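You operate a simulated robot arm through the tools that you are given. There is no shell and no other tool. Be economical: measure what you need, move in short steps, check, and stop when the job is done.

You are at the controls of a simulated robot arm. One attempt, no reset.

Task
Put the fuses carton on the green tray.

It is judged by the outcome, as a careful person would: the job done as asked, and still so three seconds after it is handed in. It fails if anything else is knocked over, pushed out of place, dropped, spilled or broken.

Robot
A 7-joint arm with a two-finger parallel gripper, fixed in place. Base frame: the origin is at the foot of the arm, x ahead of it, y to its left, z up; the work surface is at about z = 0. Units: m, degrees, N and s.
With the tool pointing down near the work surface it reaches from about 0.22 to 0.58 m from the base axis. Its first joint turns from -66.0 to 66.0 degrees. Payload 2.5 kg.
The TCP is the grasp point between the finger pads, 0.023 m short of the fingertips. In the tool frame z runs along the fingers and y along their closing line. Largest opening 0.094 m; finger width 0.038, thickness 0.01; the body of the gripper, 0.054 by 0.096 m, starts 0.039 m behind the TCP.
Orientation is that of the tool frame in the base frame, as a unit quaternion [x, y, z, w]. With the fingers straight down and closing along the base's y, the tool's x points along the base's -x, its y along +y and its z along -z.

Tools
- The arm moves only by the tool step_arm. Its argument "targets" is a list of rows, each an object of numbers (a shift or turn left out is 0, a gripper value left out holds the last): "rx", "ry", "rz": the turn, a rotation vector about the base's x, y, z in degrees; "x", "y", "z": the shift along the base's x, y, z in m; "claw": the finger opening in m, from 0 to 0.094. In form: [{"rx": .., "ry": .., "rz": .., "x": .., "y": .., "z": .., "claw": ..}, ...]. A call has 1 to 12 rows; each row shifts and turns the commanded pose from where the row before left it. A row lasts 0.2 s, in which the tool goes at most 0.05 m and 8.6 degrees; a call with a longer step from one row to the next is refused whole, and so is a gripper value outside its range. Where a pose cannot be reached the arm comes as near as it can. A force on the tool above 40 N (or 10 N above the force at the start of the call, whichever is more), or a blocked arm, ends the call early, and 0.2 s more pass. The fingers move at their own pace (about 0.108 m/s each) and stop on an object; they squeeze with about 30 N. The grip force told is the motor's: it shows also when the fingers shut on nothing. Time passes only in rows, and 0.2 s behind the last, so rows that do not move let the fingers close. The reply holds the time, the measured pose of the TCP, the force on the tool along the base axes, the opening and the grip force, in the units named above and with some noise.
- Cameras (640 x 400 px; columns grow to the right, rows downward): "scene" is fixed at [0.1056, -0.3927, 0.5683]; the picture's right is [0.93, -0.38, 0.00], its down [-0.13, -0.31, -0.94] and it looks along [0.35, 0.87, -0.34] (base axes); focal length 365 px, centre (320, 200). "wrist" rides on the gripper at [0.086, 0.016, -0.074] in the tool frame; the picture's right is [-0.18, 0.98, 0.00], its down [-0.58, -0.11, -0.81] and it looks along [-0.79, -0.15, 0.59] (tool axes); focal length 243 px, centre (320, 200). There is no depth. A picture from a camera that has moved, and an enlarged one, comes with that camera's place and axes in the base frame and with its lens.
- camera(camera): a new picture of that camera. It takes no simulated time.
- close_up(camera, box): a new picture of the part [left, top, right, bottom] of that camera's present view, enlarged. It takes no simulated time.
- sign_off(): hands the job in; it is judged then, once.

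Work in short steps. Places have to be worked out from the pictures, the camera data and where the tool is seen: move nearer, look again, correct. Check each grasp and each placing, and mend what went wrong. You have 90 turns and 36 pictures in all, those below and enlarged ones among them. Open the gripper and draw the arm clear of the work before you hand the job in, unless the task says otherwise; then end with one line.

The tools are called after ">>>" by a JSON object that holds its "name" and its "arguments". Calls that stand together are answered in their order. step_arm: Moves the arm, as the interface text tells. Its arguments: {"type":"object","properties":{"targets":{"type":"array","items":{"type":"object","properties":{"rx":{"type":"number"},"ry":{"type":"number"},"rz":{"type":"number"},"x":{"type":"number"},"y":{"type":"number"},"z":{"type":"number"},"claw":{"type":"number"}}}}},"required":["targets"]} The other tools are called the same way: camera (camera) takes a picture; close_up (camera, box) takes an enlarged picture of a part of a camera's view; sign_off () hands the job in.

At the start:

```text
clock: 0.0
eef_pos: [0.2093, 0.2361, 0.3911]
tcp_rot: [0.0, 1.0, 0.0, 0.0]
ft_force: [0.1, -0.1, -0.4]
opening: 0.0937
grip_force: 0.0
```

scene: 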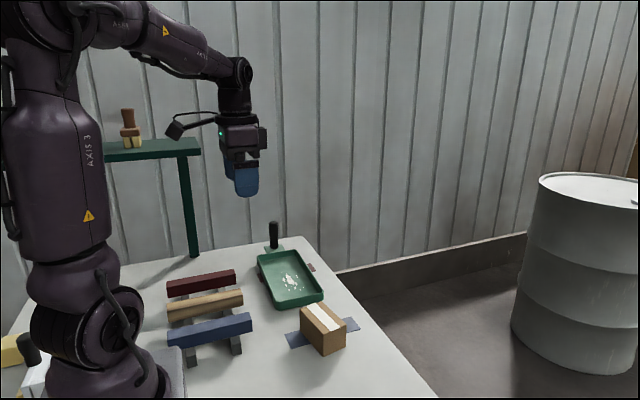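
wrist: 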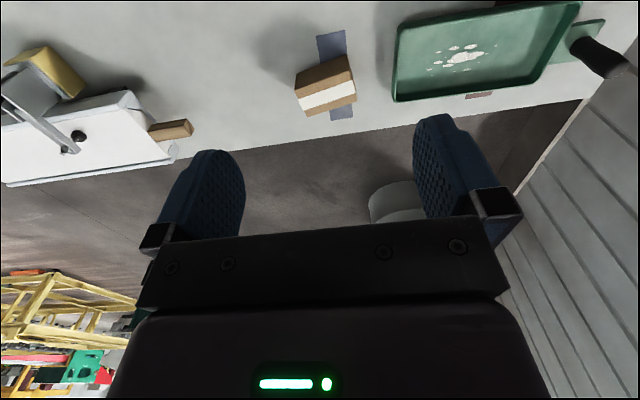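

The carton sits right of the racks and the green tray is behind it. I'll enlarge both to read them and measure positions.

>>> {"name": "close_up", "arguments": {"camera": "scene", "box": [230, 210, 390, 370]}}

>>> {"name": "close_up", "arguments": {"camera": "wrist", "box": [240, 0, 640, 160]}}

```text
2.50 times, centred on (310, 290) of scene
camera zoom: at [0.1056, -0.3927, 0.5683], right [0.93, -0.38, 0.0], down [-0.13, -0.31, -0.94], along [0.35, 0.87, -0.34], focal length 913 px, centre (345, -25)
```

zoom: 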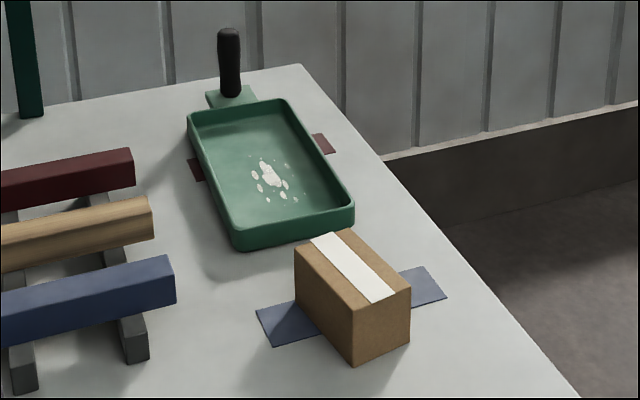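

```text
1.60 times, centred on (440, 80) of wrist
camera zoom: at [0.1232, 0.2538, 0.4662], right [0.18, 0.98, 0.0], down [0.58, -0.11, 0.81], along [0.79, -0.15, -0.59], focal length 388 px, centre (128, 392)
```

zoom: 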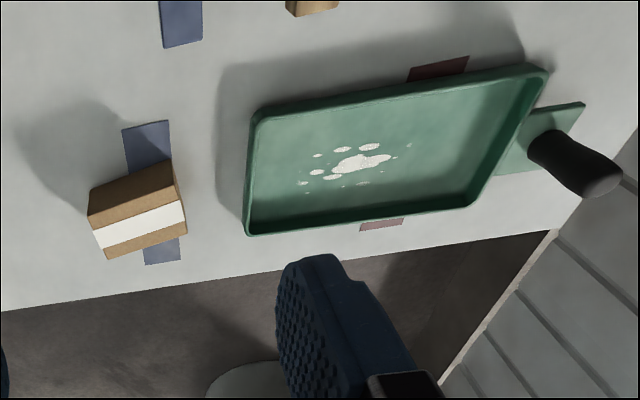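

The carton is at about (0.36, 0.22), 0.055 wide, 0.09 long and 0.054 high, with its long axis turned about 10° from +y. I'll move above it while turning the tool so the fingers close across the width.

>>> {"name": "step_arm", "arguments": {"targets": [{"rz": -8, "x": 0.015, "y": -0.0015, "z": -0.019}, {"rz": -8, "x": 0.015, "y": -0.0015, "z": -0.019}, {"rz": -8, "x": 0.015, "y": -0.0015, "z": -0.019}, {"rz": -8, "x": 0.015, "y": -0.0015, "z": -0.019}, {"rz": -8, "x": 0.015, "y": -0.0015, "z": -0.019}, {"rz": -8, "x": 0.015, "y": -0.0015, "z": -0.019}, {"rz": -8, "x": 0.015, "y": -0.0015, "z": -0.019}, {"rz": -8, "x": 0.015, "y": -0.0015, "z": -0.019}, {"rz": -8, "x": 0.015, "y": -0.0015, "z": -0.019}, {"rz": -8, "x": 0.015, "y": -0.0015, "z": -0.019}, {}]}}

>>> {"name": "camera", "arguments": {"camera": "wrist"}}

>>> {"name": "camera", "arguments": {"camera": "scene"}}

```text
clock: 2.4
eef_pos: [0.3586, 0.2224, 0.1995]
tcp_rot: [0.643, 0.766, 0.0, 0.0]
ft_force: [-0.5, -0.2, -0.3]
opening: 0.0941
grip_force: 0.0
```

```text
31 pictures are left
camera wrist: at [0.3609, 0.3104, 0.2753], right [1.0, -0.01, 0.0], down [-0.01, -0.59, 0.81], along [-0.01, -0.81, -0.59], focal length 243 px, centre (320, 200)
```

wrist: 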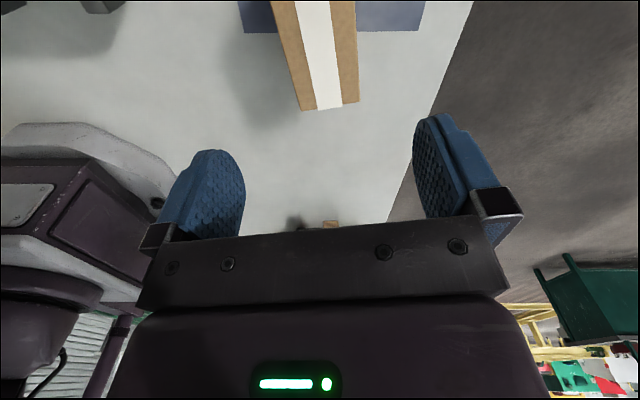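

```text
30 pictures are left
```

scene: 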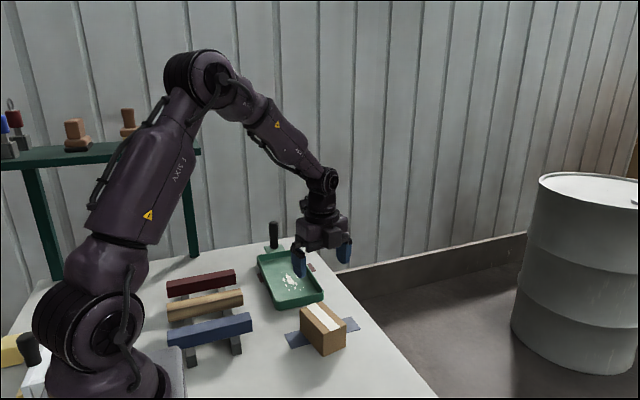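

Refined from the wrist view: the carton is centred at about (0.361, 0.216) with a yaw of about 9–10°, which matches the tool. I'll descend around it with the fingers open.

>>> {"name": "step_arm", "arguments": {"targets": [{"x": 0.002, "y": -0.006, "z": -0.03}, {"z": -0.03}, {"z": -0.03}, {"z": -0.03}, {"z": -0.025}, {"z": -0.02}, {}]}}

>>> {"name": "close_up", "arguments": {"camera": "scene", "box": [230, 210, 390, 370]}}

>>> {"name": "camera", "arguments": {"camera": "wrist"}}

```text
clock: 4.0
eef_pos: [0.3615, 0.216, 0.037]
tcp_rot: [0.642, 0.766, 0.0, 0.0]
ft_force: [0.1, -0.4, -0.3]
opening: 0.0939
grip_force: 0.0
```

```text
2.50 times, centred on (310, 290) of scene
camera zoom: at [0.1056, -0.3927, 0.5683], right [0.93, -0.38, 0.0], down [-0.13, -0.31, -0.94], along [0.35, 0.87, -0.34], focal length 913 px, centre (345, -25)
```

zoom: 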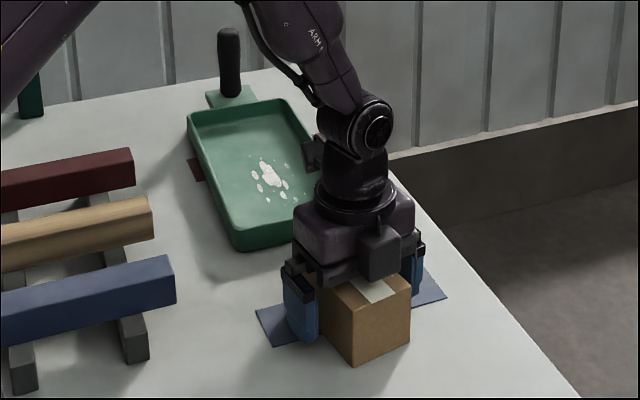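

```text
28 pictures are left
camera wrist: at [0.3628, 0.3043, 0.1104], right [1.0, -0.01, 0.0], down [-0.01, -0.59, 0.81], along [-0.01, -0.81, -0.59], focal length 243 px, centre (320, 200)
```

wrist: 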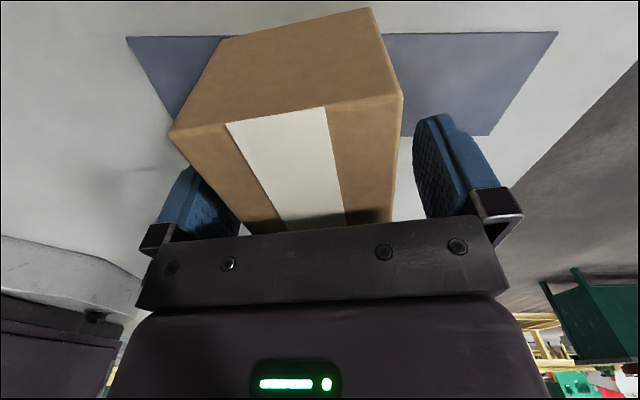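

The fingers straddle the carton with clearance on both sides. Closing now.

>>> {"name": "step_arm", "arguments": {"targets": [{"claw": 0.03}, {}, {}, {}]}}

```text
clock: 5.0
eef_pos: [0.3618, 0.2156, 0.0348]
tcp_rot: [0.643, 0.766, 0.0, 0.0]
ft_force: [-0.9, -0.9, -0.3]
opening: 0.0598
grip_force: 30.0
```

It's gripped at 0.060 opening. I'll lift it slowly and check the hold.

>>> {"name": "step_arm", "arguments": {"targets": [{"z": 0.01}, {"z": 0.02}, {"z": 0.03}, {"z": 0.03}, {"z": 0.03}, {}]}}

>>> {"name": "camera", "arguments": {"camera": "scene"}}

>>> {"name": "camera", "arguments": {"camera": "wrist"}}

```text
clock: 6.4
eef_pos: [0.3603, 0.2155, 0.1571]
tcp_rot: [0.642, 0.766, 0.0, 0.0]
ft_force: [-0.3, 0.9, -1.5]
opening: 0.06
grip_force: 30.0
```

```text
27 pictures are left
```

scene: 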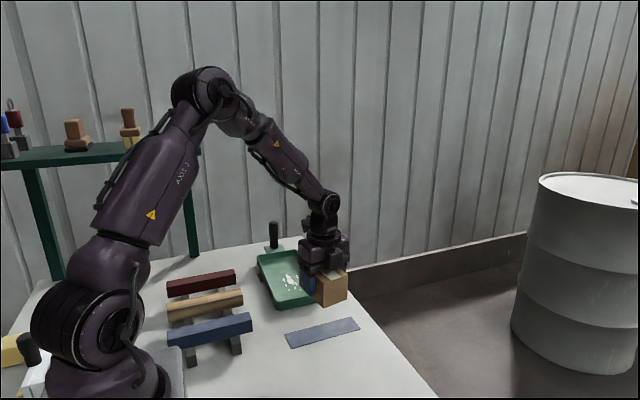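

```text
26 pictures are left
camera wrist: at [0.3624, 0.3045, 0.2316], right [1.0, -0.01, 0.0], down [-0.01, -0.59, 0.81], along [-0.01, -0.81, -0.59], focal length 243 px, centre (320, 200)
```

wrist: 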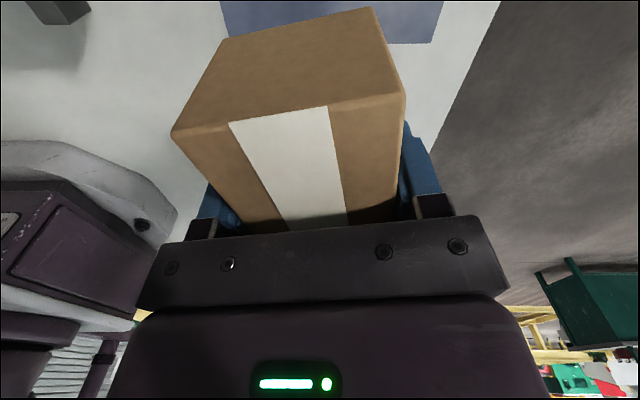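

Hold is firm, and the carton is centred on the tool. The tray spans roughly x 0.29–0.42 and y 0.35–0.60, so I'll carry the carton to (0.355, 0.42) and turn it −12° to line up with the tray.

>>> {"name": "step_arm", "arguments": {"targets": [{"y": 0.02, "rz": -2}, {"y": 0.03, "rz": -2}, {"y": 0.03, "rz": -2}, {"y": 0.03, "rz": -2}, {"y": 0.03, "rz": -2}, {"y": 0.03, "rz": -2, "x": -0.003}, {"y": 0.02, "x": -0.003}, {"y": 0.014}, {}]}}

>>> {"name": "close_up", "arguments": {"camera": "scene", "box": [210, 180, 370, 340]}}

>>> {"name": "camera", "arguments": {"camera": "wrist"}}

```text
clock: 8.4
eef_pos: [0.3547, 0.4204, 0.1556]
tcp_rot: [0.719, 0.695, 0.0, -0.001]
ft_force: [0.1, 0.4, -1.2]
opening: 0.0597
grip_force: 29.8
```

```text
2.50 times, centred on (290, 260) of scene
camera zoom: at [0.1056, -0.3927, 0.5683], right [0.93, -0.38, 0.0], down [-0.13, -0.31, -0.94], along [0.35, 0.87, -0.34], focal length 913 px, centre (395, 50)
```

zoom: 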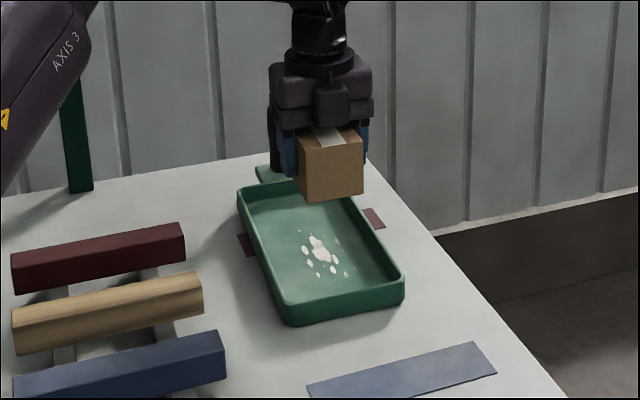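

```text
24 pictures are left
camera wrist: at [0.3752, 0.507, 0.2312], right [0.98, -0.22, 0.0], down [-0.13, -0.58, 0.81], along [-0.18, -0.79, -0.59], focal length 243 px, centre (320, 200)
```

wrist: 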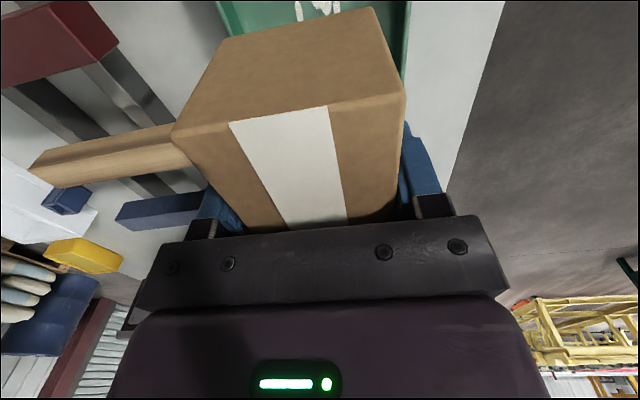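

The carton is over the near half of the tray and aligned with it. I'll lower to just above the rim and check clearance.

>>> {"name": "step_arm", "arguments": {"targets": [{"z": -0.03}, {"z": -0.03}, {"z": -0.02}, {}]}}

>>> {"name": "close_up", "arguments": {"camera": "scene", "box": [230, 220, 350, 340]}}

>>> {"name": "camera", "arguments": {"camera": "wrist"}}

```text
clock: 9.4
eef_pos: [0.3565, 0.4209, 0.0757]
tcp_rot: [0.719, 0.695, -0.001, -0.001]
ft_force: [-0.5, 0.0, -1.5]
opening: 0.0599
grip_force: 30.3
```

```text
3.33 times, centred on (290, 280) of scene
camera zoom: at [0.1056, -0.3927, 0.5683], right [0.93, -0.38, 0.0], down [-0.13, -0.31, -0.94], along [0.35, 0.87, -0.34], focal length 1217 px, centre (420, -67)
```

zoom: 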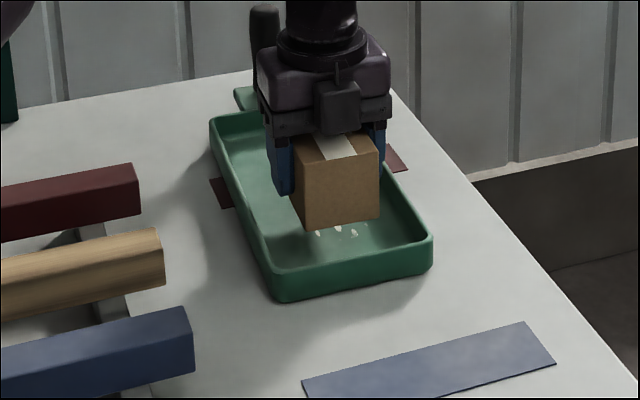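

```text
22 pictures are left
camera wrist: at [0.3749, 0.5065, 0.1507], right [0.98, -0.22, 0.0], down [-0.13, -0.58, 0.81], along [-0.18, -0.79, -0.59], focal length 243 px, centre (320, 200)
```

wrist: 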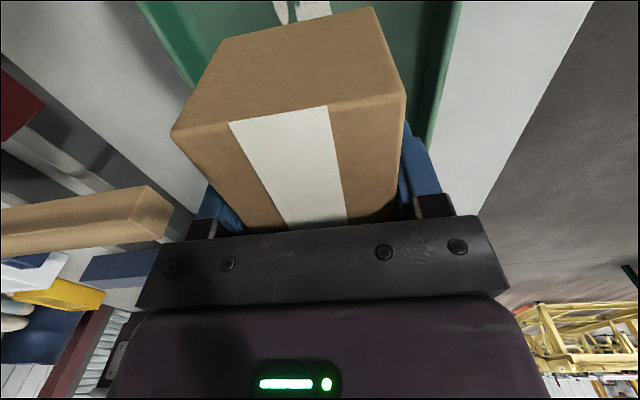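

Clearance to the walls looks fine, so I'll shift slightly to +y and lower gently toward the tray floor (expected TCP about 0.040).

>>> {"name": "step_arm", "arguments": {"targets": [{"y": 0.006, "z": -0.01}, {"z": -0.012}, {"z": -0.008}, {"z": -0.003}, {}]}}

```text
clock: 10.6
eef_pos: [0.3547, 0.4241, 0.0424]
tcp_rot: [0.72, 0.694, 0.0, 0.0]
ft_force: [-0.1, 0.1, -0.8]
opening: 0.0596
grip_force: 30.5
```

No contact yet. I'll continue in small steps.

>>> {"name": "step_arm", "arguments": {"targets": [{"z": -0.002}, {}]}}

>>> {"name": "close_up", "arguments": {"camera": "scene", "box": [230, 220, 350, 340]}}

```text
clock: 11.2
eef_pos: [0.3555, 0.4265, 0.0416]
tcp_rot: [0.719, 0.695, 0.0, 0.0]
ft_force: [-1.1, -1.5, 3.5]
opening: 0.0599
grip_force: 30.0
```

```text
3.33 times, centred on (290, 280) of scene
camera zoom: at [0.1056, -0.3927, 0.5682], right [0.93, -0.38, 0.0], down [-0.13, -0.31, -0.94], along [0.35, 0.87, -0.34], focal length 1217 px, centre (420, -67)
```

zoom: 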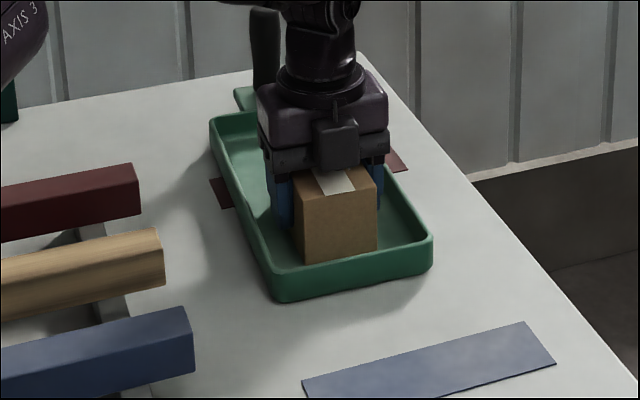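

The force turned positive, so the carton is touching the tray floor. I'll open the fingers just enough to release without reaching the walls.

>>> {"name": "step_arm", "arguments": {"targets": [{"claw": 0.066}, {"claw": 0.074}, {}]}}

>>> {"name": "camera", "arguments": {"camera": "wrist"}}

```text
clock: 12.0
eef_pos: [0.3556, 0.4251, 0.0412]
tcp_rot: [0.719, 0.695, 0.0, 0.0]
ft_force: [-0.7, 0.5, -0.4]
opening: 0.0741
grip_force: 0.1
```

```text
20 pictures are left
camera wrist: at [0.3749, 0.5123, 0.1161], right [0.98, -0.22, 0.0], down [-0.13, -0.58, 0.81], along [-0.18, -0.79, -0.59], focal length 243 px, centre (320, 200)
```

wrist: 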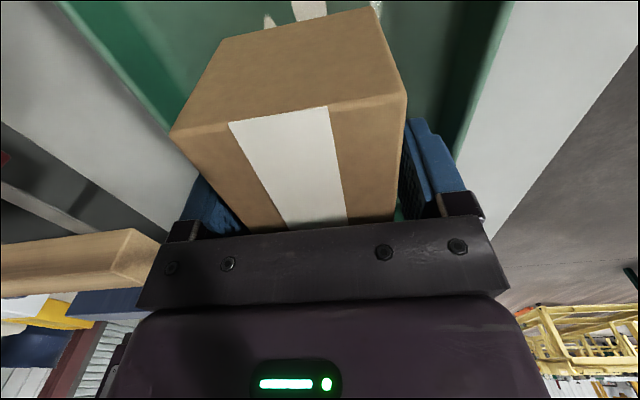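

The carton is released and both fingers are clear of it. I'll raise straight up, then draw back.

>>> {"name": "step_arm", "arguments": {"targets": [{"z": 0.01}, {"z": 0.02}, {"z": 0.03}, {"z": 0.04}, {"z": 0.04}, {"z": 0.04, "y": -0.03}, {"z": 0.04, "y": -0.03}, {"z": 0.03, "y": -0.04}, {"y": -0.04}, {"y": -0.04}, {}]}}

>>> {"name": "camera", "arguments": {"camera": "scene"}}

>>> {"name": "close_up", "arguments": {"camera": "scene", "box": [230, 220, 350, 340]}}

```text
clock: 14.4
eef_pos: [0.356, 0.245, 0.2906]
tcp_rot: [0.72, 0.694, 0.0, 0.001]
ft_force: [-0.3, 0.7, 0.5]
opening: 0.074
grip_force: 0.0
```

```text
19 pictures are left
```

scene: 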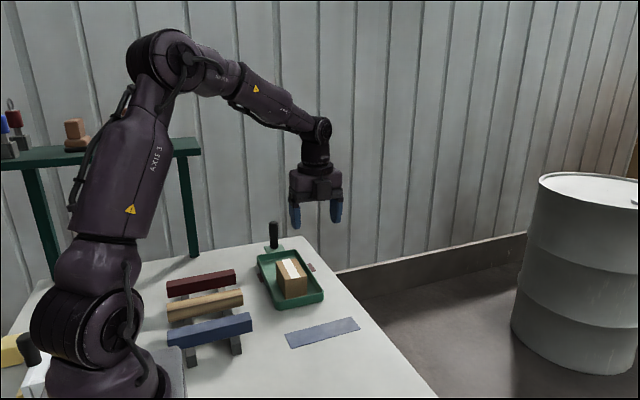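

```text
3.33 times, centred on (290, 280) of scene
camera zoom: at [0.1056, -0.3927, 0.5683], right [0.93, -0.38, 0.0], down [-0.13, -0.31, -0.94], along [0.35, 0.87, -0.34], focal length 1217 px, centre (420, -67)
```

zoom: 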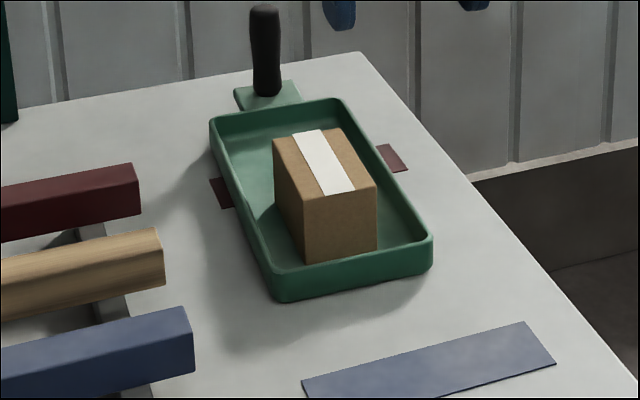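

The carton sits flat in the tray and the tray hasn't moved. The arm hides one item on the rear shelf, so I'll lower a bit, well clear of everything, to check it's undisturbed.

>>> {"name": "step_arm", "arguments": {"targets": [{"y": -0.03, "z": -0.03}, {"z": -0.03}, {"z": -0.03}, {}]}}

>>> {"name": "camera", "arguments": {"camera": "scene"}}

```text
clock: 15.4
eef_pos: [0.355, 0.2153, 0.1996]
tcp_rot: [0.719, 0.695, 0.001, 0.0]
ft_force: [0.3, -0.8, -0.7]
opening: 0.0742
grip_force: 0.0
```

```text
17 pictures are left
```

scene: 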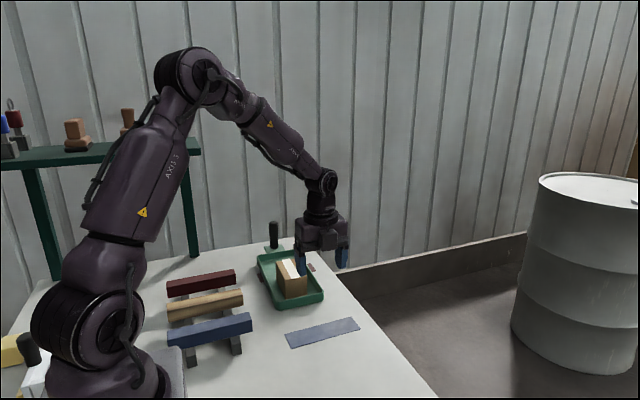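

The shelf item is still standing where it was, the carton is in the tray, and the gripper is open and clear. Handing in.

>>> {"name": "sign_off", "arguments": {}}

```text
The job is handed in.
```

The carton now sits flat in the green tray, nothing else visible in the pictures was disturbed, and the arm is clear; I couldn't read a "fuses" label, but it was the only carton I saw on the work surface.
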